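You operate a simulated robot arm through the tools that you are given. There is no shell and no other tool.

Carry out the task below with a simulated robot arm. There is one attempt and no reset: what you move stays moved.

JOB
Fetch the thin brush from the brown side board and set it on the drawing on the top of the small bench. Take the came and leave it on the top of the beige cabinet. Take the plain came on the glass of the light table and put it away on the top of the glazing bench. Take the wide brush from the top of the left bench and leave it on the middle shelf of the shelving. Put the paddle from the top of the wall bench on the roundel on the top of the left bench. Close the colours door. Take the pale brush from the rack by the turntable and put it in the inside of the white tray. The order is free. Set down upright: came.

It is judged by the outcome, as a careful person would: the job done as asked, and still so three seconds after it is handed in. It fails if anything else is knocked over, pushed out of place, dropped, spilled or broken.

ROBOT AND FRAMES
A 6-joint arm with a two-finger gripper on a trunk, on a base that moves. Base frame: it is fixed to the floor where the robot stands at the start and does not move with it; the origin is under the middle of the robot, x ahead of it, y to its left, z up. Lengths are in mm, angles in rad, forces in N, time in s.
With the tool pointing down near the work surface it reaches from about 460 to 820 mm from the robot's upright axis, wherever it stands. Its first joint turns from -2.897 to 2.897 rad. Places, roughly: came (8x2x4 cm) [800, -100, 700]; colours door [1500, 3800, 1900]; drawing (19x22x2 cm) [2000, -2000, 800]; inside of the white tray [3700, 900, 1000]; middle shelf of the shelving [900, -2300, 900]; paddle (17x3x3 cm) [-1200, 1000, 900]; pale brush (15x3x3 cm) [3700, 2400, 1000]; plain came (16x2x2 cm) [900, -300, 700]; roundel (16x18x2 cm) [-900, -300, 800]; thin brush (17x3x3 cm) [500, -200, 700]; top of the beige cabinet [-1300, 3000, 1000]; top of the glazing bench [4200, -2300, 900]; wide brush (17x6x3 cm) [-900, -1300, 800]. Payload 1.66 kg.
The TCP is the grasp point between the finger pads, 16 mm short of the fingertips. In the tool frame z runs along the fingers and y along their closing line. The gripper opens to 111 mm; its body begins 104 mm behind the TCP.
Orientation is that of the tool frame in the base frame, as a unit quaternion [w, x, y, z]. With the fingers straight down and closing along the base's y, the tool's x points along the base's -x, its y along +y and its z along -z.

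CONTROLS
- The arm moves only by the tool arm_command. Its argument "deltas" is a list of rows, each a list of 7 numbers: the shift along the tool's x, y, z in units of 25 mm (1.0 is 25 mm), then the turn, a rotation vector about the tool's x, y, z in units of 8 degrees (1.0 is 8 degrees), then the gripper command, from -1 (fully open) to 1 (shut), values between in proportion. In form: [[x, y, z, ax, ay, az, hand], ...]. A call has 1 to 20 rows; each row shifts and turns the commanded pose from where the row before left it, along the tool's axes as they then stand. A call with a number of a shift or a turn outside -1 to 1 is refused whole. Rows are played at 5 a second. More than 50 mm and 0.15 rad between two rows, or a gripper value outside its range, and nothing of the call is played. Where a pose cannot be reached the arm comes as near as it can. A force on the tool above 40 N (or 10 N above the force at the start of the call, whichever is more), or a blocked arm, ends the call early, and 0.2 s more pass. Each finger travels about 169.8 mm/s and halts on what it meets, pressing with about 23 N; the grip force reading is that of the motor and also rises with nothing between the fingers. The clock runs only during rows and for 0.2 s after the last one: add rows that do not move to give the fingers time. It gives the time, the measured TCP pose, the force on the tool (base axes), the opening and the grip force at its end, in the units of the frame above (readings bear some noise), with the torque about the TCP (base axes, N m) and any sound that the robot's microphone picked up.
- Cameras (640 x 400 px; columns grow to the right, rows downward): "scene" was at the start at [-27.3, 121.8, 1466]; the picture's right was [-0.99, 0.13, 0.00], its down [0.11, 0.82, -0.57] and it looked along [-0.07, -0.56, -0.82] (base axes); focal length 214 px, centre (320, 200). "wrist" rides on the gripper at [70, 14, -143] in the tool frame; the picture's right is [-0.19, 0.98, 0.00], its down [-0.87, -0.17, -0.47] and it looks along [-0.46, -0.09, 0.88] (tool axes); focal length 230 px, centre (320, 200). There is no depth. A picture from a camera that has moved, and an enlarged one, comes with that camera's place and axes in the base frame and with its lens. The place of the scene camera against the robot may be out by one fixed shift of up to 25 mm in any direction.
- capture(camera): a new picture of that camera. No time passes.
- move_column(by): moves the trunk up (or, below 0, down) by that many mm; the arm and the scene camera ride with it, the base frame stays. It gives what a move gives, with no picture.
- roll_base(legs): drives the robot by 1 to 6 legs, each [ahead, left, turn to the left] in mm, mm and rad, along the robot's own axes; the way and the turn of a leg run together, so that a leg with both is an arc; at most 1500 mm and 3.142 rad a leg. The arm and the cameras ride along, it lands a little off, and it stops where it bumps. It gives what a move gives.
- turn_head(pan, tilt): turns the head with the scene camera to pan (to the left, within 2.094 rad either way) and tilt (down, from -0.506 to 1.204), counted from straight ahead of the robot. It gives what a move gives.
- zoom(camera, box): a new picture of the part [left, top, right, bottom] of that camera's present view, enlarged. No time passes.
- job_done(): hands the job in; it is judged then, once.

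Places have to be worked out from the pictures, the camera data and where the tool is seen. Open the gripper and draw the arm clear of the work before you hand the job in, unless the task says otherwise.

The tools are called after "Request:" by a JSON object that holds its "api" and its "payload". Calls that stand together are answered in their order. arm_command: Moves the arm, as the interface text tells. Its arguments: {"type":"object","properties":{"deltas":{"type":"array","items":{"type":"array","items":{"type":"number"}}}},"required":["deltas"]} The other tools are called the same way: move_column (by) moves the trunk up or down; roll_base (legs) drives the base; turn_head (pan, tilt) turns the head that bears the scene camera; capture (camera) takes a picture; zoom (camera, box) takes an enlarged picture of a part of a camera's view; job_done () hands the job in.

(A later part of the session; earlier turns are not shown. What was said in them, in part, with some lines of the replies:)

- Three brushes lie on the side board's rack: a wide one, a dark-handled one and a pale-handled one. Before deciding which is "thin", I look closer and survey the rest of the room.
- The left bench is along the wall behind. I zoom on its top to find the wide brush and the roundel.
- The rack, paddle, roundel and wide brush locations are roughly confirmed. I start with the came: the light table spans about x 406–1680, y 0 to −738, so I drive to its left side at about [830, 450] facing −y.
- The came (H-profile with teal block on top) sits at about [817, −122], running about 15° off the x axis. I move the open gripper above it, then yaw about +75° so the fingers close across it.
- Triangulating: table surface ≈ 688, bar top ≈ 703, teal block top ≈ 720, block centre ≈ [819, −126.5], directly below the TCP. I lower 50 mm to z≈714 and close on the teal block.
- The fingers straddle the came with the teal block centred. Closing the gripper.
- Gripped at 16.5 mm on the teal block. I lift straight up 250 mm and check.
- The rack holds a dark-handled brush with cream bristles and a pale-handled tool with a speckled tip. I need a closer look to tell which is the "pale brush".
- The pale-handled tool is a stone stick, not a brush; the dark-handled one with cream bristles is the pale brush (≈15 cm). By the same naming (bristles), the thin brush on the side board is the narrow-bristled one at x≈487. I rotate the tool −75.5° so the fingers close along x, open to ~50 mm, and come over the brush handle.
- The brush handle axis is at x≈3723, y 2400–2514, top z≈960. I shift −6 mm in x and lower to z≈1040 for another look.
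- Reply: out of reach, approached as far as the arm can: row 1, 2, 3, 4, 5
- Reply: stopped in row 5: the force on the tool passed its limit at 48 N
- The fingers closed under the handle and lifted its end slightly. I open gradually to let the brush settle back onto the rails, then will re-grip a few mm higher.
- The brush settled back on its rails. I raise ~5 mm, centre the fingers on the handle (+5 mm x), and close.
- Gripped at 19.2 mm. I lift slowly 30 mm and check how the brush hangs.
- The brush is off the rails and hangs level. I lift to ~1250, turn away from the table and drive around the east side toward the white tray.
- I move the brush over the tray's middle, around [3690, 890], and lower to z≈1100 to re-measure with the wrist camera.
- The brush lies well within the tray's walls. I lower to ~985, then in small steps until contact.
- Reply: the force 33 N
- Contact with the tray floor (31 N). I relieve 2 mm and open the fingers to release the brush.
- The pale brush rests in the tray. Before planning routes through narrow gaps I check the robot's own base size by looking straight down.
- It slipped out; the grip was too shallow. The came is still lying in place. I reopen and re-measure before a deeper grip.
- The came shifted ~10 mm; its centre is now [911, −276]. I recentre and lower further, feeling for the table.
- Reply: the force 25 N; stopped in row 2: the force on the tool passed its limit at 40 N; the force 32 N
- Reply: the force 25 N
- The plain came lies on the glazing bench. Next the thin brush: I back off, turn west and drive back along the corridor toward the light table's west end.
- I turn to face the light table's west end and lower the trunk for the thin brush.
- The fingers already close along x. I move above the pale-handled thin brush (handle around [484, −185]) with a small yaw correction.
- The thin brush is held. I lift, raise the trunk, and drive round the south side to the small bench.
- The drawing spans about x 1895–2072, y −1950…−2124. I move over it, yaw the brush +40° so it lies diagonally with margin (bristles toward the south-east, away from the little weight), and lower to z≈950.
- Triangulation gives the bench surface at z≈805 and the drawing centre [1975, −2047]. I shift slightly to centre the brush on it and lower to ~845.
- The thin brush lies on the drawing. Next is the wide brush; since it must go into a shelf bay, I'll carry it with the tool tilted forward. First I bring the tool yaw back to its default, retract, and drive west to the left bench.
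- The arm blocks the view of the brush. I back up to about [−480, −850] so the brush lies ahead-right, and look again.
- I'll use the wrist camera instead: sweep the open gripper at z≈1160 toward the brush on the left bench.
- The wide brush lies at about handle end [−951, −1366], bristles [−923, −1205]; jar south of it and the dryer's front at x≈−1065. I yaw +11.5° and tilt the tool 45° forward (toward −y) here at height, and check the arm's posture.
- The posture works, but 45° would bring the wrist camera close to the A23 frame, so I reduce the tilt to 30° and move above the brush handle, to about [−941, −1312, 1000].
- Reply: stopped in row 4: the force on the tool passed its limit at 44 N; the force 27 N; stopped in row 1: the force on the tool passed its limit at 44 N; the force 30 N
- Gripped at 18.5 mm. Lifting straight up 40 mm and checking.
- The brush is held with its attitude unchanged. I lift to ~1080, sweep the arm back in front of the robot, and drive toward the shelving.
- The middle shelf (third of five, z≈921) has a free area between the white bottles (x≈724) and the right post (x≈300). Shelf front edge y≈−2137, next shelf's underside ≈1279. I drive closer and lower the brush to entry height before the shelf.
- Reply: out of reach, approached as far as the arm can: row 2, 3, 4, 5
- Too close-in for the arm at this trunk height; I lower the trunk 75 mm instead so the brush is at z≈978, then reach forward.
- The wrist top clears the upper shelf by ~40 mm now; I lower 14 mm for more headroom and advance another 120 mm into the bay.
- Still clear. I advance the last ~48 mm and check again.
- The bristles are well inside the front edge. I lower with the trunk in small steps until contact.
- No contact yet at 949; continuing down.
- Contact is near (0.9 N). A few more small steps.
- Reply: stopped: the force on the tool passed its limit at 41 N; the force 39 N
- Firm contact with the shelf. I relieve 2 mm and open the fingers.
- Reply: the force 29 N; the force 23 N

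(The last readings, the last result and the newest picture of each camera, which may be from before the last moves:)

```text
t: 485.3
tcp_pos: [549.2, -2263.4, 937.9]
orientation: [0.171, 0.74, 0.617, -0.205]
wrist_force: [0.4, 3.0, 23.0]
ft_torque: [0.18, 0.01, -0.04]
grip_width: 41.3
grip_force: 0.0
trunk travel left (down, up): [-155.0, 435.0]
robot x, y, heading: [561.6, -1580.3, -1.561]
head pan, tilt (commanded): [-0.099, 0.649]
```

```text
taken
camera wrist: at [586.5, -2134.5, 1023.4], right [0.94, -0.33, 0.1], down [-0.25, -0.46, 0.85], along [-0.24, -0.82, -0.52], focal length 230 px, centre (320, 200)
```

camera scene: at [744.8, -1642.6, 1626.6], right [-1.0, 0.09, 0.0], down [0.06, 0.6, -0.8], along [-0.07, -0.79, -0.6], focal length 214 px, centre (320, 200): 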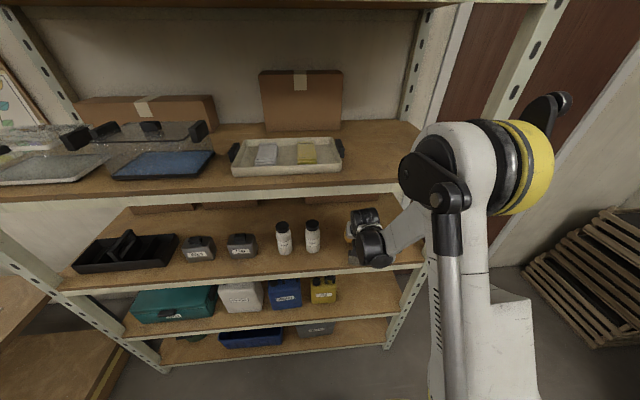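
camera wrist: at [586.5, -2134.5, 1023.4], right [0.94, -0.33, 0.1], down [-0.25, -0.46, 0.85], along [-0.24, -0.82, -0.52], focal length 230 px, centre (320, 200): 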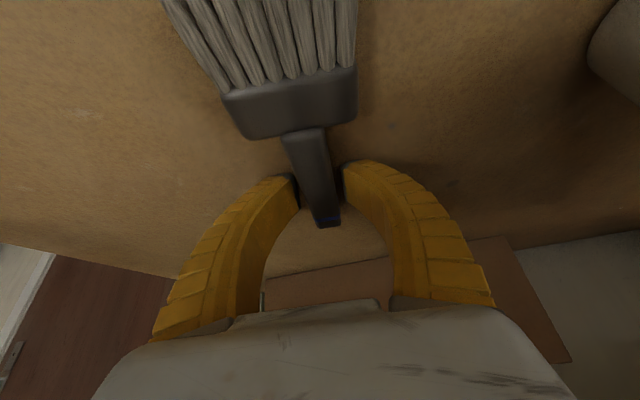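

Released. I raise 8 mm with the trunk so the fingers spring open, then withdraw up-and-back along the tool axis (over the brush head) and out of the bay.

Request:
{"api": "move_column", "payload": {"by": 8}}

Request:
{"api": "arm_command", "payload": {"deltas": [[0, 0, 0, 0, 0, 0, 0], [0.18, 0, -0.66, 0, 0, 0, 0], [0.18, 0, -0.66, 0, 0, 0, 0], [0.18, 0, -0.66, 0, 0, 0, 0], [0, 0, 0, 0, 0, 0, 0]]}}

Request:
{"api": "capture", "payload": {"camera": "wrist"}}

Request:
{"api": "capture", "payload": {"camera": "scene"}}

```text
t: 485.9
tcp_pos: [548.8, -2264.6, 942.2]
orientation: [0.17, 0.74, 0.618, -0.204]
wrist_force: [-0.9, -0.4, -0.6]
ft_torque: [0.02, 0.01, 0.0]
grip_width: 52.4
grip_force: 1.9
trunk travel left (down, up): [-163.0, 427.0]
robot x, y, heading: [559.2, -1581.7, -1.562]
head pan, tilt (commanded): [-0.099, 0.649]
```

```text
t: 487.1
tcp_pos: [555.4, -2229.1, 978.5]
orientation: [0.171, 0.739, 0.618, -0.204]
wrist_force: [-0.3, -0.3, 0.4]
ft_torque: [0.02, -0.01, -0.01]
grip_width: 57.4
grip_force: 1.2
trunk travel left (down, up): [-163.0, 427.0]
robot x, y, heading: [560.7, -1582.4, -1.564]
head pan, tilt (commanded): [-0.099, 0.649]
```

```text
taken
camera wrist: at [593.4, -2099.8, 1066.2], right [0.94, -0.34, 0.1], down [-0.25, -0.46, 0.85], along [-0.24, -0.82, -0.52], focal length 230 px, centre (320, 200)
```

wrist: 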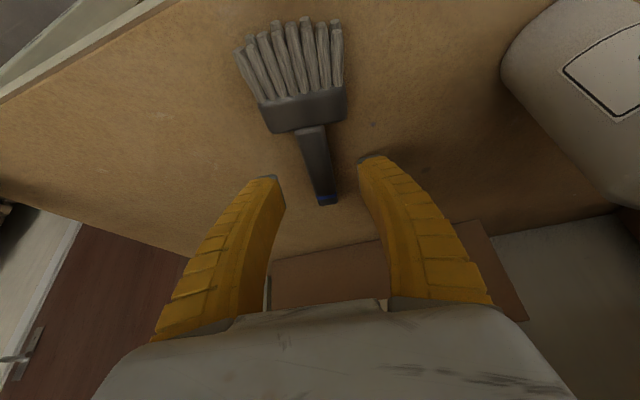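

```text
taken
camera scene: at [744.8, -1642.7, 1604.8], right [-1.0, 0.09, 0.0], down [0.06, 0.6, -0.8], along [-0.07, -0.79, -0.6], focal length 214 px, centre (320, 200)
```

scene: 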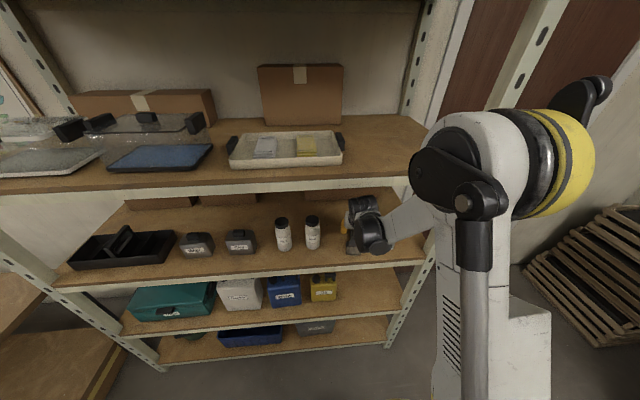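

The wide brush lies flat on the middle shelf. I open the fingers fully so the brush head passes between them, and back out of the bay.

Request:
{"api": "arm_command", "payload": {"deltas": [[0, 0, -0.1, 0, 0, 0, -1], [0, 0, 0, 0, 0, 0, -1], [0.864, 0, -0.5, 0, 0, 0, -1], [0.864, 0, -0.5, 0, 0, 0, -1], [0.864, 0, -0.5, 0, 0, 0, -1], [0.864, 0, -0.5, 0, 0, 0, -1], [0.864, 0, -0.5, 0, 0, 0, -1], [0.864, 0, -0.5, 0, 0, 0, -1]]}}

Request:
{"api": "roll_base", "payload": {"legs": [[-350, 0, 0]]}}

Request:
{"api": "capture", "payload": {"camera": "scene"}}

Request:
{"api": "zoom", "payload": {"camera": "scene", "box": [120, 120, 440, 320]}}

```text
t: 488.9
tcp_pos: [582.2, -2077.0, 977.6]
orientation: [0.17, 0.74, 0.618, -0.204]
wrist_force: [-0.2, -0.1, 0.0]
ft_torque: [-0.02, -0.01, 0.02]
grip_width: 110.8
grip_force: 0.1
trunk travel left (down, up): [-163.0, 427.0]
robot x, y, heading: [562.4, -1582.6, -1.562]
head pan, tilt (commanded): [-0.099, 0.649]
```

```text
t: 491.1
tcp_pos: [578.3, -1725.7, 977.4]
orientation: [0.17, 0.74, 0.618, -0.204]
wrist_force: [-0.8, -0.1, 0.1]
ft_torque: [-0.01, 0.03, -0.03]
grip_width: 110.8
grip_force: 0.1
trunk travel left (down, up): [-163.0, 427.0]
robot x, y, heading: [558.3, -1227.5, -1.559]
head pan, tilt (commanded): [-0.099, 0.649]
```

```text
taken
camera scene: at [741.9, -1289.7, 1604.9], right [-1.0, 0.09, 0.0], down [0.06, 0.6, -0.8], along [-0.07, -0.79, -0.6], focal length 214 px, centre (320, 200)
```

scene: 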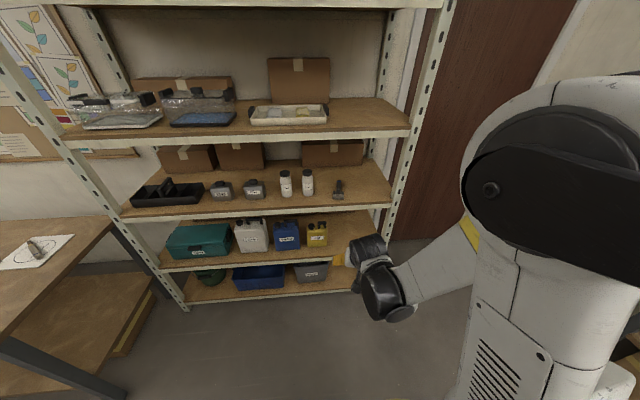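

```text
2.00 times, centred on (280, 220) of scene
camera zoom: at [741.9, -1289.7, 1604.9], right [-1.0, 0.09, 0.0], down [0.06, 0.6, -0.8], along [-0.07, -0.79, -0.6], focal length 429 px, centre (400, 160)
```

zoom: 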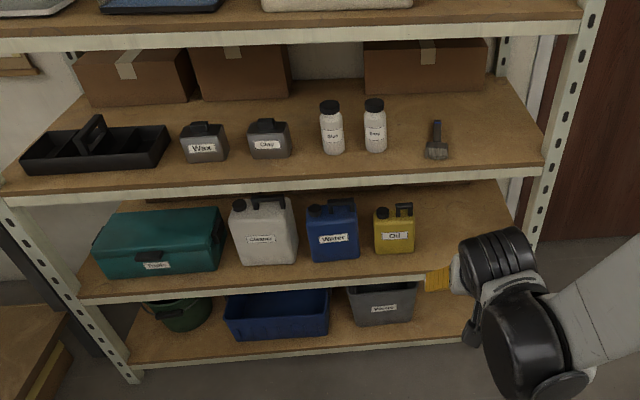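

The wide brush is in place. Last item: the paddle. I untilt the tool, raise the trunk, and drive around to the wall bench.

Request:
{"api": "arm_command", "payload": {"deltas": [[0, 0, -0.5, 0, 0.96, 0, -1], [0, 0, -0.5, 0, 0.96, 0, -1], [0, 0, -0.5, 0, 0.96, 0, -1], [0, 0, -0.5, 0, 0.96, 0, -1], [0, 0, 0, 0, 0, -0.6, -1], [0, 0, 0, 0, 0, -0.6, -1], [0, 0, 0, 0, 0, 0, -1]]}}

Request:
{"api": "move_column", "payload": {"by": 90}}

Request:
{"api": "roll_base", "payload": {"legs": [[60, 0, 0], [0, 0, -1.58], [770, 0, 0], [0, -1100, 0], [0, -1080, 0]]}}

Request:
{"api": "turn_head", "payload": {"pan": 0.2, "tilt": 0.65}}

Request:
{"api": "capture", "payload": {"camera": "scene"}}

Request:
{"api": "capture", "payload": {"camera": "wrist"}}

```text
t: 492.7
tcp_pos: [583.4, -1710.3, 1024.7]
orientation: [0.0, 0.711, 0.703, -0.001]
wrist_force: [0.4, 0.4, -0.4]
ft_torque: [-0.06, -0.01, 0.01]
grip_width: 111.0
grip_force: 0.2
trunk travel left (down, up): [-163.0, 427.0]
robot x, y, heading: [555.3, -1225.1, -1.563]
head pan, tilt (commanded): [-0.099, 0.649]
```

```text
t: 494.0
tcp_pos: [580.7, -1710.2, 1114.0]
orientation: [0.0, 0.71, 0.704, -0.001]
wrist_force: [0.3, -0.4, 0.0]
ft_torque: [-0.01, -0.02, 0.01]
grip_width: 110.9
grip_force: 0.1
trunk travel left (down, up): [-253.0, 337.0]
robot x, y, heading: [558.8, -1225.4, -1.561]
head pan, tilt (commanded): [-0.099, 0.649]
```

```text
t: 512.9
tcp_pos: [-695.9, 865.7, 1115.0]
orientation: [0.0, 1.0, -0.002, -0.001]
wrist_force: [0.5, 0.1, -0.7]
ft_torque: [-0.03, -0.02, 0.02]
grip_width: 110.7
grip_force: 0.1
trunk travel left (down, up): [-253.0, 337.0]
robot x, y, heading: [-215.8, 897.2, -3.125]
head pan, tilt (commanded): [-0.099, 0.649]
```

```text
t: 513.7
tcp_pos: [-697.1, 866.7, 1113.6]
orientation: [0.0, 1.0, -0.001, 0.0]
wrist_force: [0.5, 0.5, 0.3]
ft_torque: [-0.01, -0.01, -0.01]
grip_width: 110.7
grip_force: 0.0
trunk travel left (down, up): [-253.0, 337.0]
robot x, y, heading: [-216.1, 893.9, -3.125]
head pan, tilt (commanded): [0.201, 0.649]
```

```text
taken
camera scene: at [-275.6, 688.0, 1694.8], right [-0.22, 0.98, 0.0], down [0.59, 0.13, -0.8], along [-0.78, -0.17, -0.6], focal length 214 px, centre (320, 200)
```

scene: 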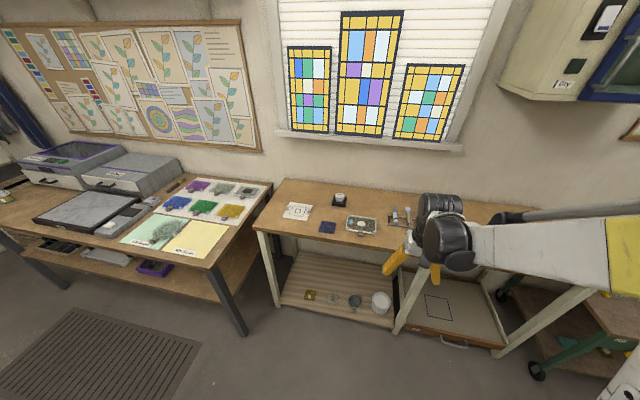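

```text
taken
camera wrist: at [-626.6, 851.5, 1257.0], right [-0.19, -0.98, 0.0], down [-0.86, 0.17, 0.47], along [-0.46, 0.09, -0.88], focal length 230 px, centre (320, 200)
```

wrist: 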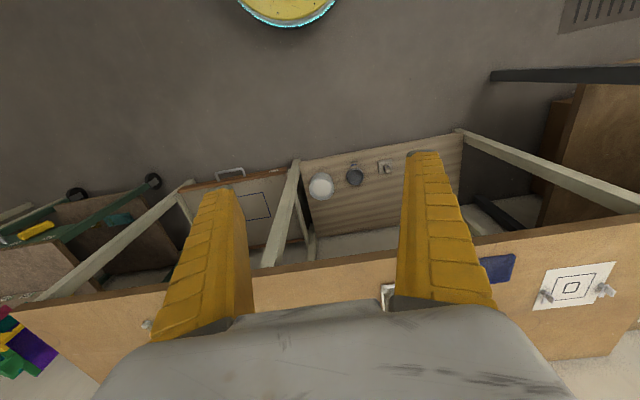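

The tool rack on the wall bench is partly hidden by the gripper. I zoom, then shift the arm.

Request:
{"api": "zoom", "payload": {"camera": "scene", "box": [270, 170, 510, 280]}}

Request:
{"api": "roll_base", "payload": {"legs": [[150, 180, -0.015]]}}

Request:
{"api": "capture", "payload": {"camera": "scene"}}

Request:
{"api": "zoom", "payload": {"camera": "scene", "box": [330, 180, 570, 320]}}

```text
2.67 times, centred on (390, 225) of scene
camera zoom: at [-275.6, 688.0, 1694.8], right [-0.22, 0.98, 0.0], down [0.59, 0.13, -0.8], along [-0.78, -0.17, -0.6], focal length 572 px, centre (133, 133)
```

zoom: 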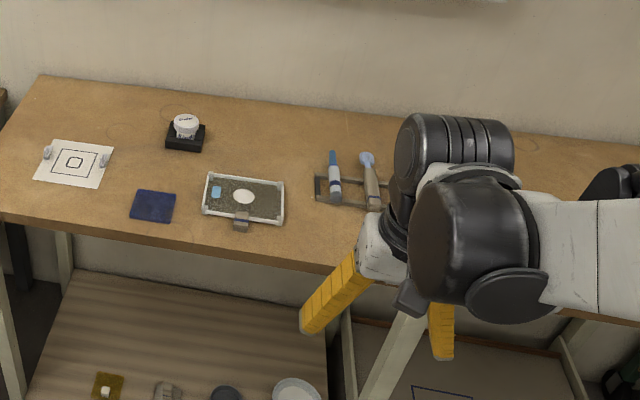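

```text
t: 515.4
tcp_pos: [-843.9, 687.8, 1113.4]
orientation: [0.0, 1.0, -0.007, -0.001]
wrist_force: [0.0, 0.7, -0.4]
ft_torque: [0.02, -0.04, 0.02]
grip_width: 110.9
grip_force: 0.0
trunk travel left (down, up): [-253.0, 337.0]
robot x, y, heading: [-362.4, 708.5, -3.143]
head pan, tilt (commanded): [0.201, 0.649]
```

```text
taken
camera scene: at [-425.8, 504.9, 1694.7], right [-0.2, 0.98, 0.0], down [0.59, 0.12, -0.8], along [-0.78, -0.16, -0.61], focal length 214 px, centre (320, 200)
```

scene: 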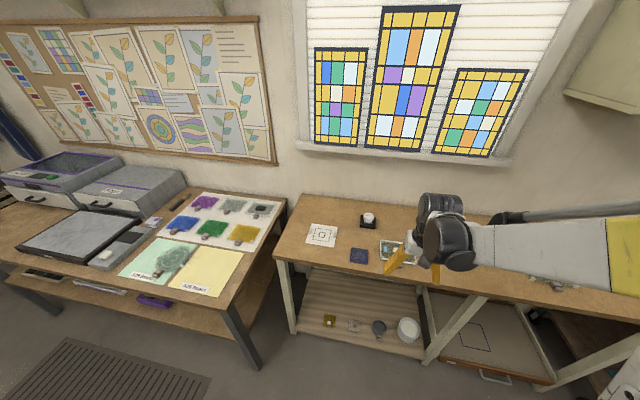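

```text
2.67 times, centred on (450, 250) of scene
camera zoom: at [-425.8, 504.9, 1694.7], right [-0.2, 0.98, 0.0], down [0.59, 0.12, -0.8], along [-0.78, -0.16, -0.61], focal length 572 px, centre (-27, 67)
```

zoom: 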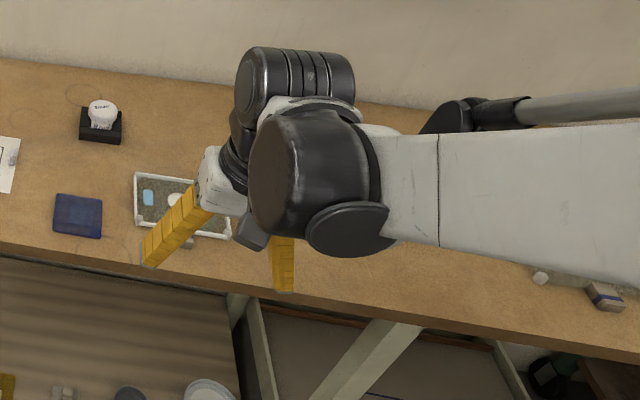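

I move in front of the rack so the wrist camera looks down on it: right 300, ahead 270.

Request:
{"api": "roll_base", "payload": {"legs": [[0, -300, 0], [270, 0, 0]]}}

Request:
{"api": "capture", "payload": {"camera": "wrist"}}

Request:
{"api": "zoom", "payload": {"camera": "wrist", "box": [160, 140, 480, 320]}}

```text
t: 519.0
tcp_pos: [-1116.8, 979.3, 1114.5]
orientation: [0.0, 1.0, -0.003, 0.0]
wrist_force: [-0.8, -0.3, -0.2]
ft_torque: [0.01, -0.04, 0.0]
grip_width: 110.8
grip_force: 0.2
trunk travel left (down, up): [-253.0, 337.0]
robot x, y, heading: [-636.4, 1002.9, -3.129]
head pan, tilt (commanded): [0.201, 0.649]
```

```text
taken
camera wrist: at [-1045.8, 965.9, 1256.7], right [-0.2, -0.98, 0.0], down [-0.86, 0.17, 0.47], along [-0.46, 0.09, -0.88], focal length 230 px, centre (320, 200)
```

wrist: 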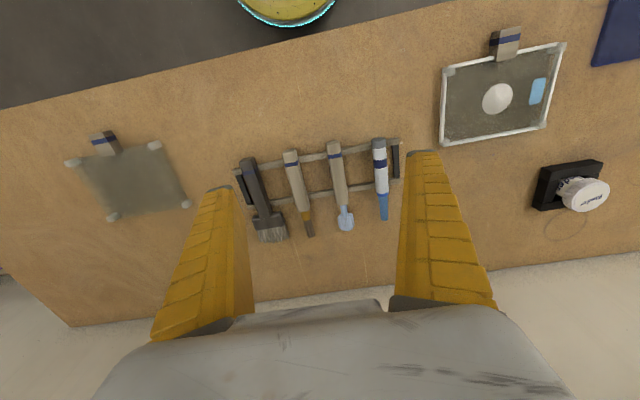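

```text
2.00 times, centred on (320, 230) of wrist
camera zoom: at [-1045.8, 965.9, 1256.7], right [-0.2, -0.98, 0.0], down [-0.86, 0.17, 0.47], along [-0.46, 0.09, -0.88], focal length 460 px, centre (320, 140)
```

zoom: 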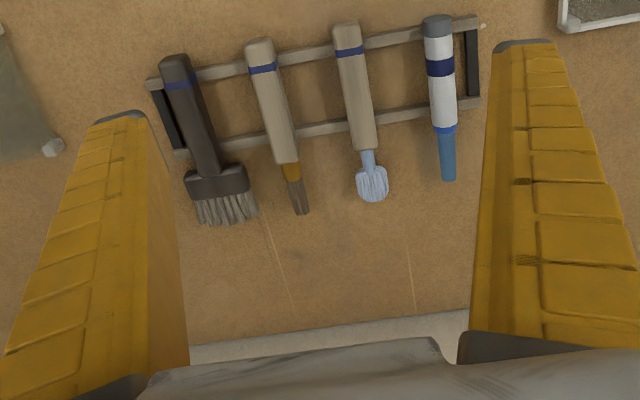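

The paddle (third tool, pale handle with light-blue spoon blade) lies along x with its handle from [−1137, 964] to [−1244, 966]. I narrow the fingers to ~46 mm and come down above the handle's middle [−1195, 965] to z≈955.

Request:
{"api": "arm_command", "payload": {"deltas": [[-0.446, 0.083, 0.9, 0, 0, 0, 0.2], [-0.446, 0.083, 0.9, 0, 0, 0, 0.2], [-0.446, 0.083, 0.9, 0, 0, 0, 0.2], [-0.446, 0.083, 0.9, 0, 0, 0, 0.2], [-0.446, 0.083, 0.9, 0, 0, 0, 0.2], [-0.446, 0.083, 0.9, 0, 0, 0, 0.2], [-0.446, 0.083, 0.9, 0, 0, 0, 0.2], [0, 0, 0, 0, 0, 0, 0.2]]}}

Request:
{"api": "zoom", "payload": {"camera": "wrist", "box": [200, 50, 440, 230]}}

```text
t: 520.8
tcp_pos: [-1195.1, 965.7, 955.6]
orientation: [0.0, 1.0, -0.003, -0.001]
wrist_force: [0.0, -0.5, 0.3]
ft_torque: [-0.02, 0.02, 0.03]
grip_width: 46.7
grip_force: 1.2
trunk travel left (down, up): [-253.0, 337.0]
robot x, y, heading: [-635.7, 1003.9, -3.126]
head pan, tilt (commanded): [0.201, 0.649]
```

```text
2.22 times, centred on (320, 140) of wrist
camera zoom: at [-1123.5, 951.1, 1098.5], right [-0.2, -0.98, 0.0], down [-0.86, 0.17, 0.47], along [-0.46, 0.09, -0.88], focal length 511 px, centre (320, 333)
```

zoom: 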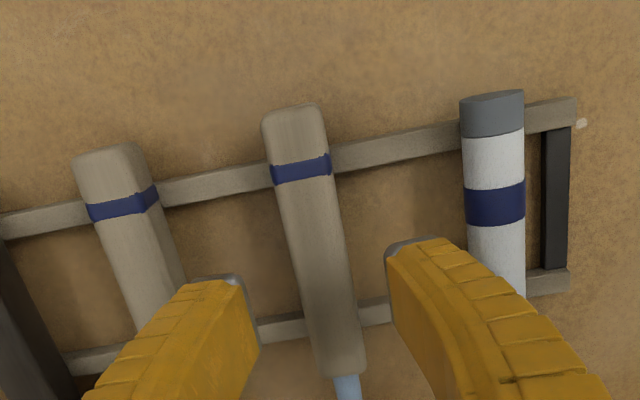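

Handle top ≈903; lowering to z≈899 (tips just above the rails), then closing.

Request:
{"api": "arm_command", "payload": {"deltas": [[0, 0.06, 0.8, 0, 0, 0, 0.2], [0, 0, 0.8, 0, 0, 0, 0.2], [0, 0, 0.5, 0, 0, 0, 0.25], [0, 0, 0.14, 0, 0, 0, 0.25], [0, 0, 0, 0, 0, 0, 0.25]]}}

Request:
{"api": "zoom", "payload": {"camera": "wrist", "box": [200, 50, 440, 230]}}

```text
t: 522.0
tcp_pos: [-1194.8, 964.6, 899.7]
orientation: [0.0, 1.0, -0.003, -0.001]
wrist_force: [0.8, 0.1, 0.1]
ft_torque: [-0.01, 0.03, 0.0]
grip_width: 43.8
grip_force: 2.0
trunk travel left (down, up): [-253.0, 337.0]
robot x, y, heading: [-630.2, 1005.5, -3.127]
head pan, tilt (commanded): [0.201, 0.649]
```

```text
2.22 times, centred on (320, 140) of wrist
camera zoom: at [-1124.2, 949.9, 1042.4], right [-0.2, -0.98, 0.0], down [-0.86, 0.17, 0.47], along [-0.46, 0.09, -0.88], focal length 511 px, centre (320, 333)
```

zoom: 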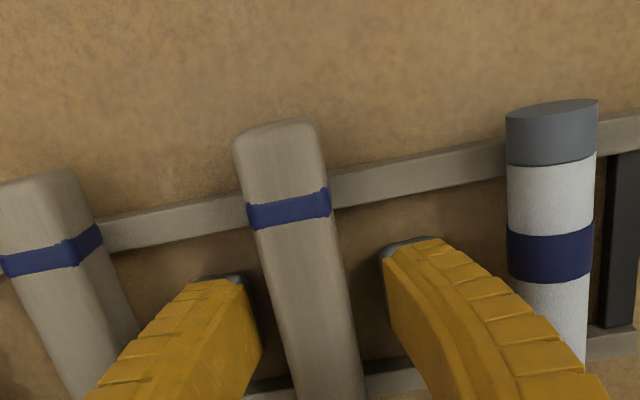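

Fingers straddle the paddle handle. Close and lift a little.

Request:
{"api": "arm_command", "payload": {"deltas": [[0, 0, 0, 0, 0, 0, 0.6], [0, 0, 0, 0, 0, 0, 1], [0, 0, 0, 0, 0, 0, 1], [0, 0, 0, 0, 0, 0, 1]]}}

Request:
{"api": "arm_command", "payload": {"deltas": [[0, 0, -0.3, 0, 0, 0, 1], [0, 0, -0.5, 0, 0, 0, 1], [0, 0, -0.6, 0, 0, 0, 1], [0, 0, 0, 0, 0, 0, 1]]}}

Request:
{"api": "zoom", "payload": {"camera": "wrist", "box": [180, 50, 460, 250]}}

```text
t: 523.0
tcp_pos: [-1194.3, 964.7, 899.9]
orientation: [0.0, 1.0, -0.003, -0.001]
wrist_force: [-2.7, 0.4, 6.1]
ft_torque: [-0.02, 0.07, 0.01]
grip_width: 19.3
grip_force: 22.8
trunk travel left (down, up): [-253.0, 337.0]
robot x, y, heading: [-631.8, 1007.0, -3.125]
head pan, tilt (commanded): [0.201, 0.649]
```

```text
t: 524.0
tcp_pos: [-1194.4, 965.1, 937.3]
orientation: [0.001, 1.0, -0.003, -0.001]
wrist_force: [0.1, -0.5, -0.4]
ft_torque: [0.02, -0.01, -0.04]
grip_width: 17.0
grip_force: 23.1
trunk travel left (down, up): [-253.0, 337.0]
robot x, y, heading: [-635.3, 1006.2, -3.128]
head pan, tilt (commanded): [0.201, 0.649]
```

```text
2.00 times, centred on (320, 150) of wrist
camera zoom: at [-1123.4, 949.9, 1079.1], right [-0.2, -0.98, 0.0], down [-0.86, 0.17, 0.47], along [-0.46, 0.09, -0.88], focal length 460 px, centre (320, 300)
```

zoom: 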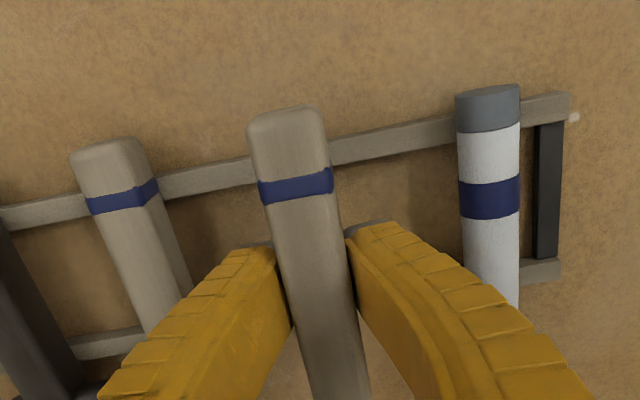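

The paddle is held. I lift it, back away and slide south to the left bench where the roundel lies.

Request:
{"api": "arm_command", "payload": {"deltas": [[0, 0, -1, 0, 0, 0, 1], [0, 0, -1, 0, 0, 0, 1], [0, 0, -1, 0, 0, 0, 1], [0, 0, -1, 0, 0, 0, 1], [0, 0, -1, 0, 0, 0, 1], [0, 0, -1, 0, 0, 0, 1], [0, 0, -1, 0, 0, 0, 1], [0, 0, -1, 0, 0, 0, 1]]}}

Request:
{"api": "roll_base", "payload": {"legs": [[-250, 0, -0.012], [0, 1330, 0]]}}

Request:
{"api": "turn_head", "payload": {"pan": 0.0, "tilt": 0.8}}

Request:
{"api": "capture", "payload": {"camera": "scene"}}

Request:
{"api": "capture", "payload": {"camera": "wrist"}}

```text
t: 525.8
tcp_pos: [-1195.4, 964.0, 1136.7]
orientation: [0.0, 1.0, -0.003, -0.001]
wrist_force: [-0.5, 0.6, -1.5]
ft_torque: [-0.02, -0.01, 0.02]
grip_width: 16.9
grip_force: 22.8
trunk travel left (down, up): [-253.0, 337.0]
robot x, y, heading: [-635.3, 1008.1, -3.127]
head pan, tilt (commanded): [0.201, 0.649]
```

```text
t: 533.8
tcp_pos: [-953.9, -327.2, 1136.1]
orientation: [0.0, 1.0, -0.014, 0.0]
wrist_force: [-0.3, -0.2, -0.8]
ft_torque: [0.0, -0.03, -0.02]
grip_width: 16.4
grip_force: 22.9
trunk travel left (down, up): [-253.0, 337.0]
robot x, y, heading: [-388.4, -299.2, 3.133]
head pan, tilt (commanded): [0.201, 0.649]
```

```text
t: 534.5
tcp_pos: [-953.7, -328.0, 1136.2]
orientation: [-0.001, 1.0, -0.014, -0.001]
wrist_force: [-0.2, 0.1, -0.1]
ft_torque: [-0.02, 0.0, 0.01]
grip_width: 16.7
grip_force: 22.8
trunk travel left (down, up): [-253.0, 337.0]
robot x, y, heading: [-387.7, -299.2, 3.139]
head pan, tilt (commanded): [0.0, 0.799]
```

```text
taken
camera scene: at [-452.3, -486.3, 1682.3], right [0.01, 1.0, 0.0], down [0.72, -0.01, -0.7], along [-0.7, 0.01, -0.72], focal length 214 px, centre (320, 200)
```

scene: 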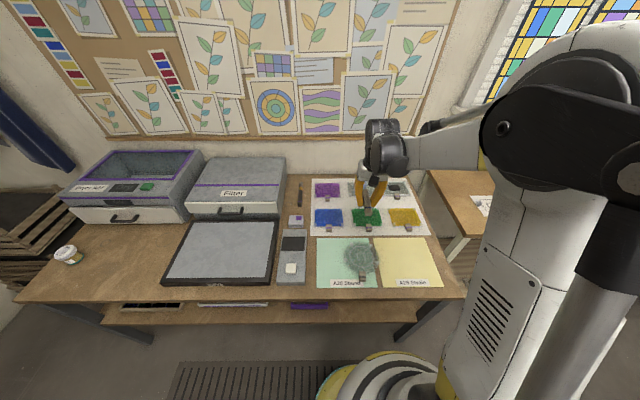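

```text
taken
camera wrist: at [-883.8, -343.7, 1279.2], right [-0.22, -0.98, 0.0], down [-0.86, 0.19, 0.47], along [-0.46, 0.1, -0.88], focal length 230 px, centre (320, 200)
```

wrist: 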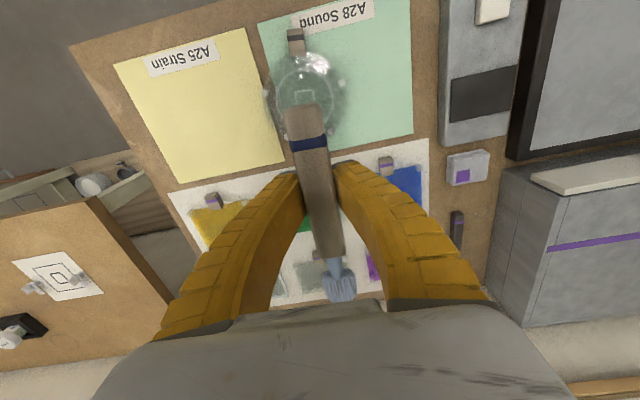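

Request:
{"api": "zoom", "payload": {"camera": "scene", "box": [300, 210, 460, 310]}}

Request:
{"api": "zoom", "payload": {"camera": "wrist", "box": [220, 0, 420, 150]}}

```text
4.00 times, centred on (380, 260) of scene
camera zoom: at [-452.3, -486.3, 1682.3], right [0.01, 1.0, 0.0], down [0.72, -0.01, -0.7], along [-0.7, 0.01, -0.72], focal length 858 px, centre (80, -40)
```

zoom: 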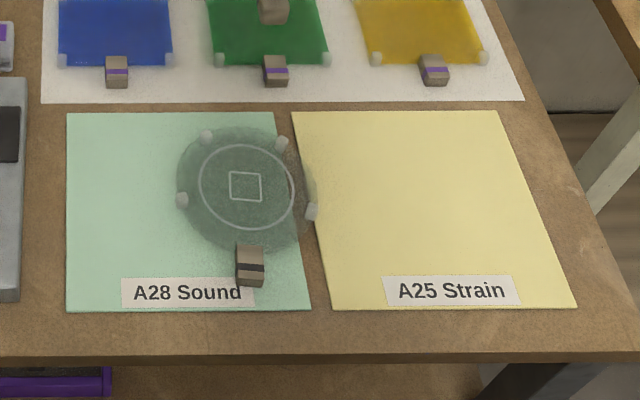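

```text
2.67 times, centred on (320, 75) of wrist
camera zoom: at [-883.8, -343.7, 1279.2], right [-0.22, -0.98, 0.0], down [-0.86, 0.19, 0.47], along [-0.46, 0.1, -0.88], focal length 614 px, centre (320, 533)
```

zoom: 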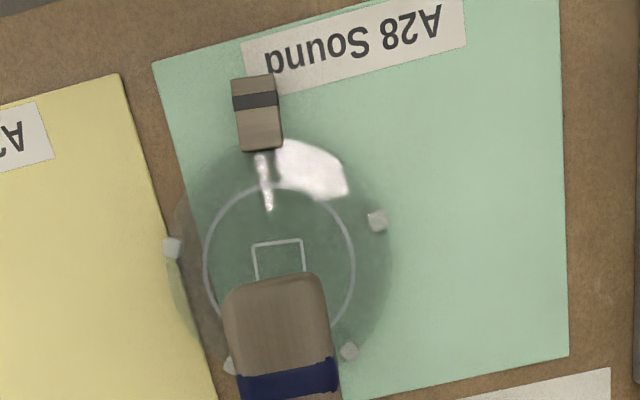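

The roundel is a translucent disc centred near [−917, −306], with four small white feet and a block at its near side. I'll lay the paddle along y at x≈−926, between the feet. I yaw +90°, move over it and lower to z≈930.

Request:
{"api": "arm_command", "payload": {"deltas": [[0, 0, 0, 0, 0, 0.94, 1], [0, 0, 0, 0, 0, 0.94, 1], [0, 0, 0, 0, 0, 0.94, 1], [0, 0, 0, 0, 0, 0.94, 1], [0, 0, 0, 0, 0, 0.94, 1], [0, 0, 0, 0, 0, 0.94, 1], [0, 0, 0, 0, 0, 0.94, 1], [0, 0, 0, 0, 0, 0.94, 1], [0, 0, 0, 0, 0, 0.94, 1], [0, 0, 0, 0, 0, 0.94, 1], [0, 0, 0, 0, 0, 0.94, 1], [0, 0, 0, 0, 0, 0.94, 1], [0, 0, 0, 0, 0, 0, 1]]}}

Request:
{"api": "arm_command", "payload": {"deltas": [[0.03, -0.56, 0.9, 0, 0, 0, 1], [0.03, -0.56, 0.9, 0, 0, 0, 1], [0, 0, 0.9, 0, 0, 0, 1], [0, 0, 0.9, 0, 0, 0, 1], [0, 0, 0.9, 0, 0, 0, 1], [0, 0, 0.9, 0, 0, 0, 1], [0, 0, 0.9, 0, 0, 0, 1], [0, 0, 0.9, 0, 0, 0, 1], [0, 0, 0, 0, 0, 0, 1]]}}

Request:
{"api": "capture", "payload": {"camera": "wrist"}}

Request:
{"api": "zoom", "payload": {"camera": "scene", "box": [300, 190, 480, 310]}}

```text
t: 537.3
tcp_pos: [-953.7, -325.8, 1135.8]
orientation: [0.0, -0.695, 0.719, 0.0]
wrist_force: [0.2, 1.4, -0.6]
ft_torque: [0.01, -0.02, -0.01]
grip_width: 16.9
grip_force: 22.8
trunk travel left (down, up): [-253.0, 337.0]
robot x, y, heading: [-393.3, -300.8, 3.133]
head pan, tilt (commanded): [0.0, 0.799]
```

```text
t: 539.3
tcp_pos: [-927.5, -329.4, 955.6]
orientation: [0.0, -0.696, 0.718, 0.001]
wrist_force: [-0.3, -0.3, 0.2]
ft_torque: [-0.04, 0.01, -0.02]
grip_width: 16.8
grip_force: 22.8
trunk travel left (down, up): [-253.0, 337.0]
robot x, y, heading: [-391.1, -298.1, 3.131]
head pan, tilt (commanded): [0.0, 0.799]
```

```text
taken
camera wrist: at [-942.0, -399.2, 1098.2], right [-0.98, 0.22, 0.0], down [0.2, 0.86, 0.47], along [0.1, 0.46, -0.88], focal length 230 px, centre (320, 200)
```

wrist: 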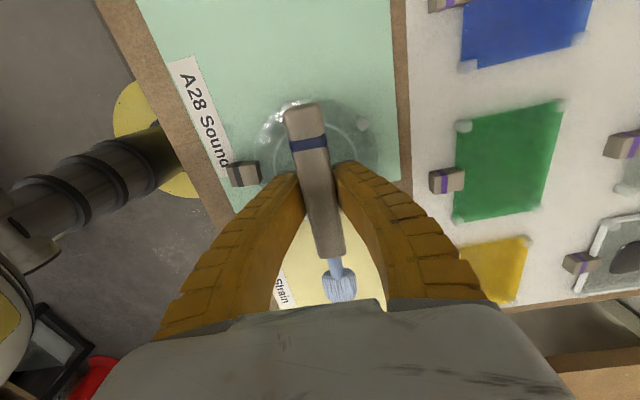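

```text
3.33 times, centred on (390, 250) of scene
camera zoom: at [-452.0, -486.1, 1682.3], right [0.01, 1.0, 0.0], down [0.72, -0.01, -0.7], along [-0.7, 0.01, -0.72], focal length 715 px, centre (87, 33)
```

zoom: 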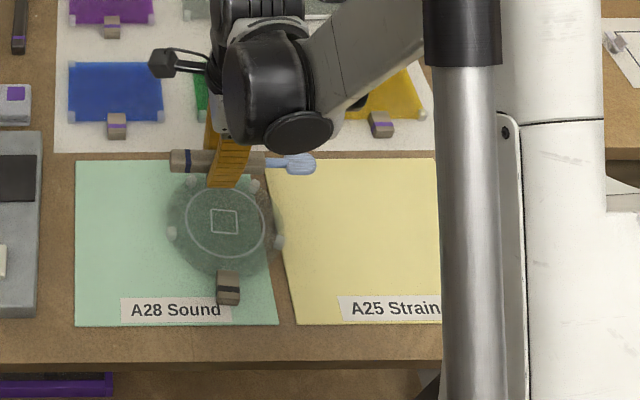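

Geometry agrees (block at [−824, −318], foot at [−978, −344]). I lower to ~865, check, then step down.

Request:
{"api": "arm_command", "payload": {"deltas": [[0, 0, 0.9, 0, 0, 0, 1], [0, 0, 0.9, 0, 0, 0, 1], [0, 0, 0.9, 0, 0, 0, 1], [0, 0, 0.9, 0, 0, 0, 1], [0, 0, 0, 0, 0, 0, 1]]}}

Request:
{"api": "capture", "payload": {"camera": "wrist"}}

Request:
{"api": "zoom", "payload": {"camera": "scene", "box": [300, 190, 480, 310]}}

```text
t: 540.5
tcp_pos: [-926.6, -329.0, 865.5]
orientation: [-0.001, -0.695, 0.719, 0.0]
wrist_force: [0.0, 0.4, -1.5]
ft_torque: [0.01, -0.01, 0.02]
grip_width: 16.8
grip_force: 22.9
trunk travel left (down, up): [-253.0, 337.0]
robot x, y, heading: [-392.4, -298.3, 3.132]
head pan, tilt (commanded): [0.0, 0.799]
```

```text
taken
camera wrist: at [-941.7, -399.8, 1008.1], right [-0.98, 0.22, 0.0], down [0.2, 0.86, 0.47], along [0.1, 0.46, -0.88], focal length 230 px, centre (320, 200)
```

wrist: 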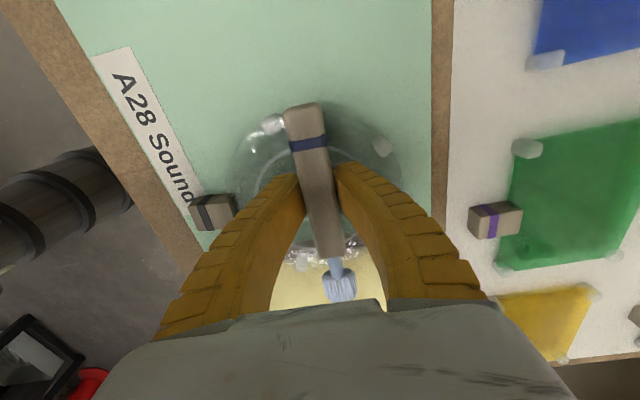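

```text
3.33 times, centred on (390, 250) of scene
camera zoom: at [-452.1, -486.1, 1682.3], right [0.01, 1.0, 0.0], down [0.72, -0.01, -0.7], along [-0.7, 0.01, -0.72], focal length 715 px, centre (87, 33)
```

zoom: 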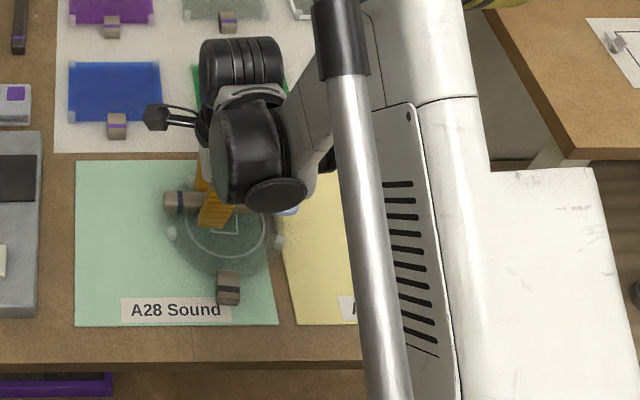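

The paddle runs neatly between the feet across the roundel. Stepping down to contact.

Request:
{"api": "arm_command", "payload": {"deltas": [[0, 0, 0.3, 0, 0, 0, 1], [0, 0, 0.2, 0, 0, 0, 1], [0, 0, 0, 0, 0, 0, 1]]}}

Request:
{"api": "arm_command", "payload": {"deltas": [[0, 0, 0.16, 0, 0, 0, 1], [0, 0, 0, 0, 0, 0, 1]]}}

Request:
{"api": "arm_command", "payload": {"deltas": [[0, 0, 0.12, 0, 0, 0, 1], [0, 0, 0, 0, 0, 0, 1]]}}

```text
t: 541.3
tcp_pos: [-927.8, -330.5, 853.1]
orientation: [-0.001, -0.695, 0.719, 0.0]
wrist_force: [-0.5, -0.2, -0.3]
ft_torque: [-0.03, 0.05, 0.01]
grip_width: 16.8
grip_force: 23.6
trunk travel left (down, up): [-253.0, 337.0]
robot x, y, heading: [-392.0, -301.5, 3.135]
head pan, tilt (commanded): [0.0, 0.799]
```

```text
t: 541.9
tcp_pos: [-927.3, -330.1, 851.4]
orientation: [0.0, -0.696, 0.718, 0.0]
wrist_force: [-0.2, 0.2, 20.8]
ft_torque: [0.02, 0.02, -0.01]
grip_width: 19.0
grip_force: 22.9
trunk travel left (down, up): [-253.0, 337.0]
robot x, y, heading: [-392.8, -298.1, 3.13]
head pan, tilt (commanded): [0.0, 0.799]
```

```text
t: 542.5
tcp_pos: [-928.0, -330.7, 848.4]
orientation: [-0.001, -0.696, 0.718, 0.001]
wrist_force: [1.3, -1.4, 29.0]
ft_torque: [-0.03, 0.0, 0.03]
grip_width: 23.0
grip_force: 22.5
trunk travel left (down, up): [-253.0, 337.0]
robot x, y, heading: [-392.0, -296.7, 3.135]
head pan, tilt (commanded): [0.0, 0.799]
```

Contact. I open gently just enough to free the handle, then check.

Request:
{"api": "arm_command", "payload": {"deltas": [[0, 0, -0.06, 0, 0, 0, 0.75], [0, 0, 0, 0, 0, 0, 0.55], [0, 0, 0, 0, 0, 0, 0.4], [0, 0, 0, 0, 0, 0, 0.4], [0, 0, 0, 0, 0, 0, 0.4]]}}

Request:
{"api": "zoom", "payload": {"camera": "wrist", "box": [180, 70, 460, 310]}}

```text
t: 543.7
tcp_pos: [-928.4, -329.5, 850.1]
orientation: [-0.001, -0.695, 0.719, 0.0]
wrist_force: [0.5, 0.4, 17.4]
ft_torque: [-0.02, -0.01, 0.01]
grip_width: 33.4
grip_force: 0.1
trunk travel left (down, up): [-253.0, 337.0]
robot x, y, heading: [-389.4, -300.2, 3.134]
head pan, tilt (commanded): [0.0, 0.799]
```

```text
1.67 times, centred on (320, 190) of wrist
camera zoom: at [-942.6, -399.8, 992.3], right [-0.98, 0.22, 0.0], down [0.2, 0.86, 0.47], along [0.1, 0.46, -0.88], focal length 384 px, centre (320, 217)
```

zoom: 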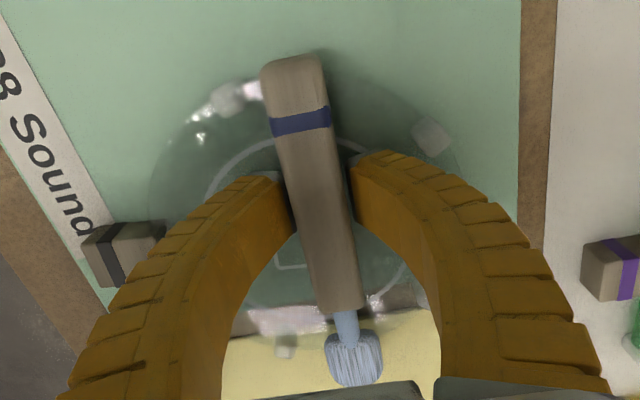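

The handle is free between the fingers. I lift slowly straight up and look.

Request:
{"api": "arm_command", "payload": {"deltas": [[0, 0, -0.15, 0, 0, 0, 0.4], [0, 0, -0.2, 0, 0, 0, 0.3], [0, 0, -0.4, 0, 0, 0, 0.3], [0, 0, -0.6, 0, 0, 0, 0.3], [0, 0, -0.8, 0, 0, 0, 0.3], [0, 0, -1, 0, 0, 0, 0.3], [0, 0, -1, 0, 0, 0, 0.3], [0, 0, -1, 0, 0, 0, 0.3], [0, 0, -1, 0, 0, 0, 0.3], [0, 0, 0, 0, 0, 0, 0.3]]}}

Request:
{"api": "capture", "payload": {"camera": "wrist"}}

Request:
{"api": "zoom", "payload": {"camera": "scene", "box": [300, 190, 480, 310]}}

```text
t: 545.9
tcp_pos: [-927.7, -330.9, 1003.3]
orientation: [0.0, -0.695, 0.719, 0.001]
wrist_force: [-0.4, 0.0, -0.5]
ft_torque: [-0.01, 0.03, -0.01]
grip_width: 41.6
grip_force: 2.1
trunk travel left (down, up): [-253.0, 337.0]
robot x, y, heading: [-393.4, -299.2, 3.133]
head pan, tilt (commanded): [0.0, 0.799]
```

```text
taken
camera wrist: at [-942.1, -400.6, 1145.7], right [-0.98, 0.22, 0.0], down [0.2, 0.86, 0.47], along [0.1, 0.46, -0.88], focal length 230 px, centre (320, 200)
```

wrist: 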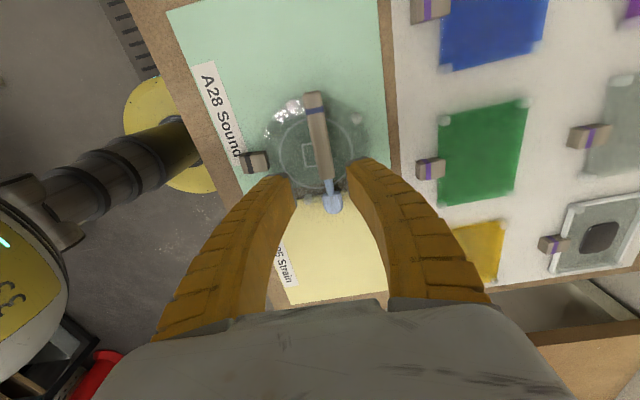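

```text
3.33 times, centred on (390, 250) of scene
camera zoom: at [-452.4, -486.2, 1682.2], right [0.01, 1.0, 0.0], down [0.72, -0.01, -0.7], along [-0.7, 0.01, -0.72], focal length 715 px, centre (87, 33)
```

zoom: 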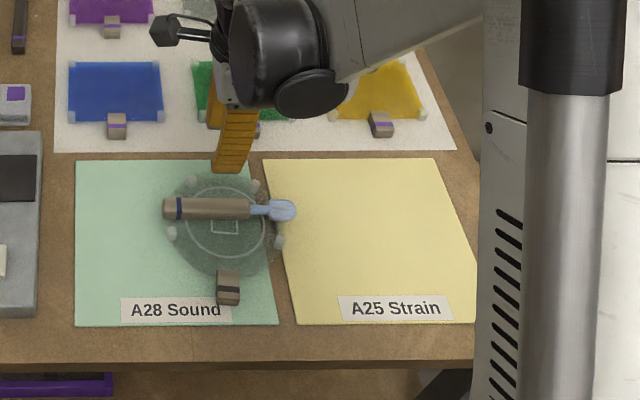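

The paddle lies across the roundel and the roundel has not moved. A closer look to confirm stability.

Request:
{"api": "zoom", "payload": {"camera": "scene", "box": [335, 235, 395, 275]}}

Request:
{"api": "arm_command", "payload": {"deltas": [[0, 0, -1, 0, 0, 0, 0], [0, 0, -1, 0, 0, 0, 0], [0, 0, -1, 0, 0, 0, 0], [0, 0, -1, 0, 0, 0, -0.5], [0, 0, -1, 0, 0, 0, -1], [0, 0, 0, 0, 0, 0, -1]]}}

Request:
{"api": "roll_base", "payload": {"legs": [[-150, 0, 0]]}}

Request:
{"api": "turn_head", "payload": {"pan": -0.3, "tilt": 0.6}}

Request:
{"api": "capture", "payload": {"camera": "scene"}}

```text
10.00 times, centred on (365, 255) of scene
camera zoom: at [-452.4, -486.2, 1682.2], right [0.01, 1.0, 0.0], down [0.72, -0.01, -0.7], along [-0.7, 0.01, -0.72], focal length 2145 px, centre (-130, -350)
```

zoom: 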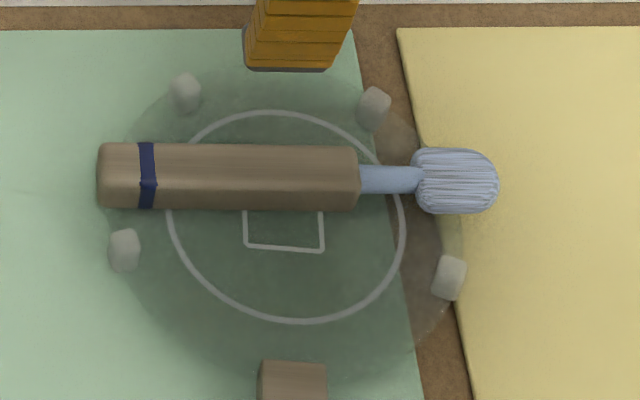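

```text
t: 547.3
tcp_pos: [-925.0, -329.3, 1128.5]
orientation: [-0.001, -0.696, 0.719, 0.0]
wrist_force: [0.4, 0.4, 0.5]
ft_torque: [0.01, 0.01, -0.02]
grip_width: 110.9
grip_force: 0.1
trunk travel left (down, up): [-253.0, 337.0]
robot x, y, heading: [-393.8, -296.2, 3.135]
head pan, tilt (commanded): [0.0, 0.799]
```

```text
t: 548.6
tcp_pos: [-775.9, -332.3, 1127.9]
orientation: [-0.001, -0.695, 0.719, 0.0]
wrist_force: [0.7, -0.2, 0.8]
ft_torque: [-0.01, 0.05, 0.0]
grip_width: 110.9
grip_force: 0.1
trunk travel left (down, up): [-253.0, 337.0]
robot x, y, heading: [-240.5, -299.5, 3.134]
head pan, tilt (commanded): [0.0, 0.799]
```

```text
t: 549.5
tcp_pos: [-777.7, -331.0, 1127.9]
orientation: [0.0, -0.695, 0.719, 0.0]
wrist_force: [-0.3, -0.3, -0.6]
ft_torque: [0.04, 0.0, -0.01]
grip_width: 110.9
grip_force: 0.1
trunk travel left (down, up): [-253.0, 337.0]
robot x, y, heading: [-244.8, -302.5, 3.127]
head pan, tilt (commanded): [-0.3, 0.6]
```

```text
taken
camera scene: at [-307.8, -461.4, 1699.1], right [0.3, 0.95, 0.0], down [0.54, -0.17, -0.82], along [-0.79, 0.25, -0.57], focal length 214 px, centre (320, 200)
```

scene: 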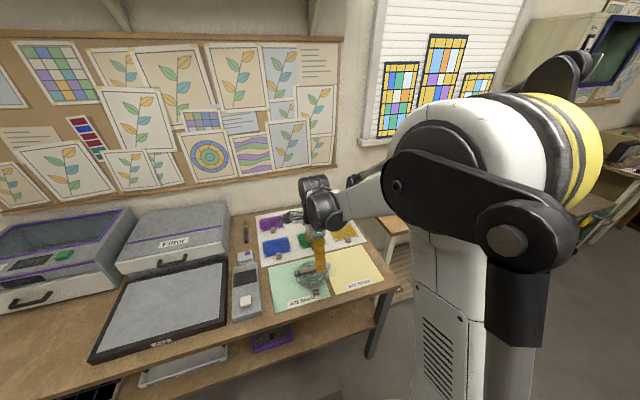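

The paddle rests on the roundel between the feet. Before handing in, I check from here that the came still stands on the cabinet and the Colours door is still closed.

Request:
{"api": "turn_head", "payload": {"pan": -1.22, "tilt": 0.15}}

Request:
{"api": "capture", "payload": {"camera": "scene"}}

Request:
{"api": "turn_head", "payload": {"pan": -2.0, "tilt": 0.1}}

Request:
{"api": "capture", "payload": {"camera": "scene"}}

```text
t: 550.7
tcp_pos: [-777.8, -331.0, 1127.4]
orientation: [-0.001, -0.695, 0.719, 0.001]
wrist_force: [-0.2, 0.6, 0.1]
ft_torque: [-0.02, 0.0, -0.01]
grip_width: 110.9
grip_force: 0.0
trunk travel left (down, up): [-253.0, 337.0]
robot x, y, heading: [-242.8, -296.4, 3.127]
head pan, tilt (commanded): [-1.22, 0.15]
```

```text
taken
camera scene: at [-254.8, -401.0, 1740.6], right [0.94, 0.33, 0.0], down [0.05, -0.14, -0.99], along [-0.33, 0.93, -0.15], focal length 214 px, centre (320, 200)
```

scene: 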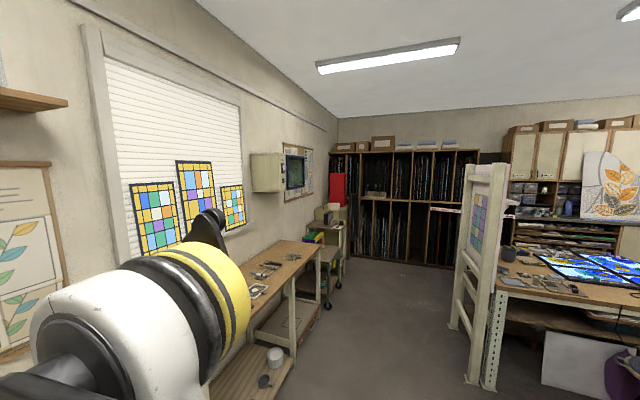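

```text
t: 551.8
tcp_pos: [-777.7, -331.4, 1127.2]
orientation: [0.0, -0.695, 0.719, 0.001]
wrist_force: [-0.3, 0.5, -1.0]
ft_torque: [-0.02, -0.01, 0.0]
grip_width: 111.1
grip_force: 0.0
trunk travel left (down, up): [-253.0, 337.0]
robot x, y, heading: [-244.9, -300.5, 3.124]
head pan, tilt (commanded): [-2.0, 0.099]
```

```text
taken
camera scene: at [-184.6, -405.1, 1745.3], right [0.91, -0.42, 0.0], down [-0.04, -0.09, -1.0], along [0.42, 0.9, -0.1], focal length 214 px, centre (320, 200)
```

scene: 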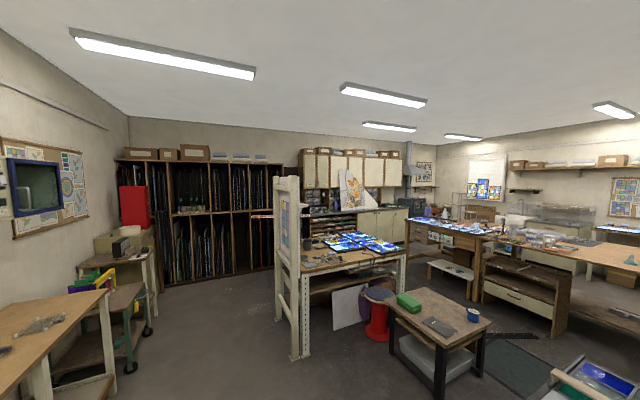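

Request:
{"api": "zoom", "payload": {"camera": "scene", "box": [280, 135, 420, 225]}}

Request:
{"api": "zoom", "payload": {"camera": "scene", "box": [80, 215, 170, 275]}}

```text
4.44 times, centred on (350, 180) of scene
camera zoom: at [-184.6, -405.1, 1745.3], right [0.91, -0.42, 0.0], down [-0.04, -0.09, -1.0], along [0.42, 0.9, -0.1], focal length 953 px, centre (187, 289)
```

zoom: 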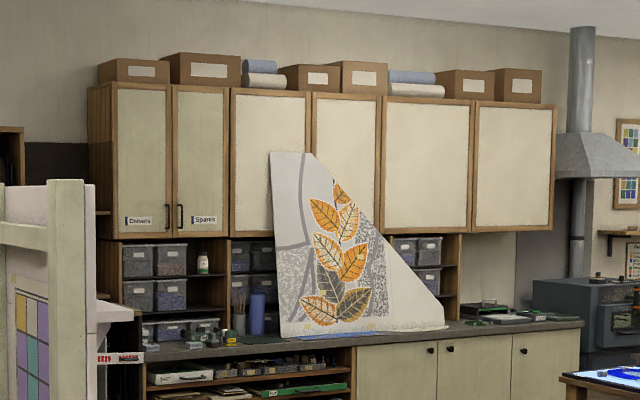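

```text
6.67 times, centred on (125, 245) of scene
camera zoom: at [-184.6, -405.1, 1745.3], right [0.91, -0.42, 0.0], down [-0.04, -0.09, -1.0], along [0.42, 0.9, -0.1], focal length 1430 px, centre (1620, -100)
```

zoom: 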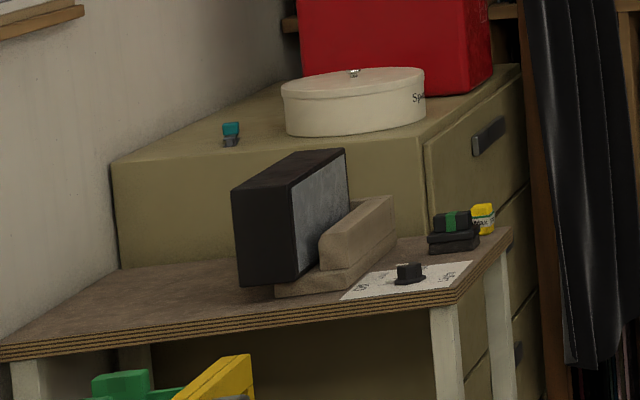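

All seven results check out: the came is upright, the door is closed. I draw the robot a bit further clear and hand in.

Request:
{"api": "roll_base", "payload": {"legs": [[-130, 0, 0]]}}

Request:
{"api": "job_done", "payload": {}}

```text
t: 553.1
tcp_pos: [-646.8, -332.1, 1128.6]
orientation: [-0.001, -0.696, 0.719, 0.0]
wrist_force: [0.9, -0.1, 0.7]
ft_torque: [0.04, 0.06, 0.0]
grip_width: 110.9
grip_force: 0.1
trunk travel left (down, up): [-253.0, 337.0]
robot x, y, heading: [-114.3, -300.3, 3.134]
head pan, tilt (commanded): [-2.0, 0.099]
```

```text
The job is handed in.
```

I did all seven parts and handed the job in. Just before that I looked again at the came and the Colours door. The other placements I checked in pictures taken right after each one.

- **Thin brush:** it lies on the drawing on the small bench.
- **Came:** it stands upright on the back-left of the beige cabinet top.
- **Plain came:** it lies near the front edge of the glazing bench.
- **Wide brush:** it lies flat on the middle shelf, beside the white bottles.
- **Paddle:** it lies across the roundel on the left bench. Its blade end overhangs the disc slightly.
- **Colours door:** it is closed flush with its neighbour.
- **Pale brush:** it lies in the middle of the white tray.

**Choices I made:**
- **Pale brush:** I took the dark-handled brush with cream bristles. The pale-handled tool beside it on the rack has a speckled stone tip, so I judged it not to be a brush.
- **Thin brush:** I took the narrow-bristled brush with the pale handle, nearest the edge of the side board.

**Two slips on the way:**
- **Rack by the turntable:** on the first try for the pale brush, a finger pressed on the rack's end bar. I could see no shift of the rack afterwards.
- **Plain came:** it slid out of the first grip and moved about 10 mm on the light table before I picked it up.
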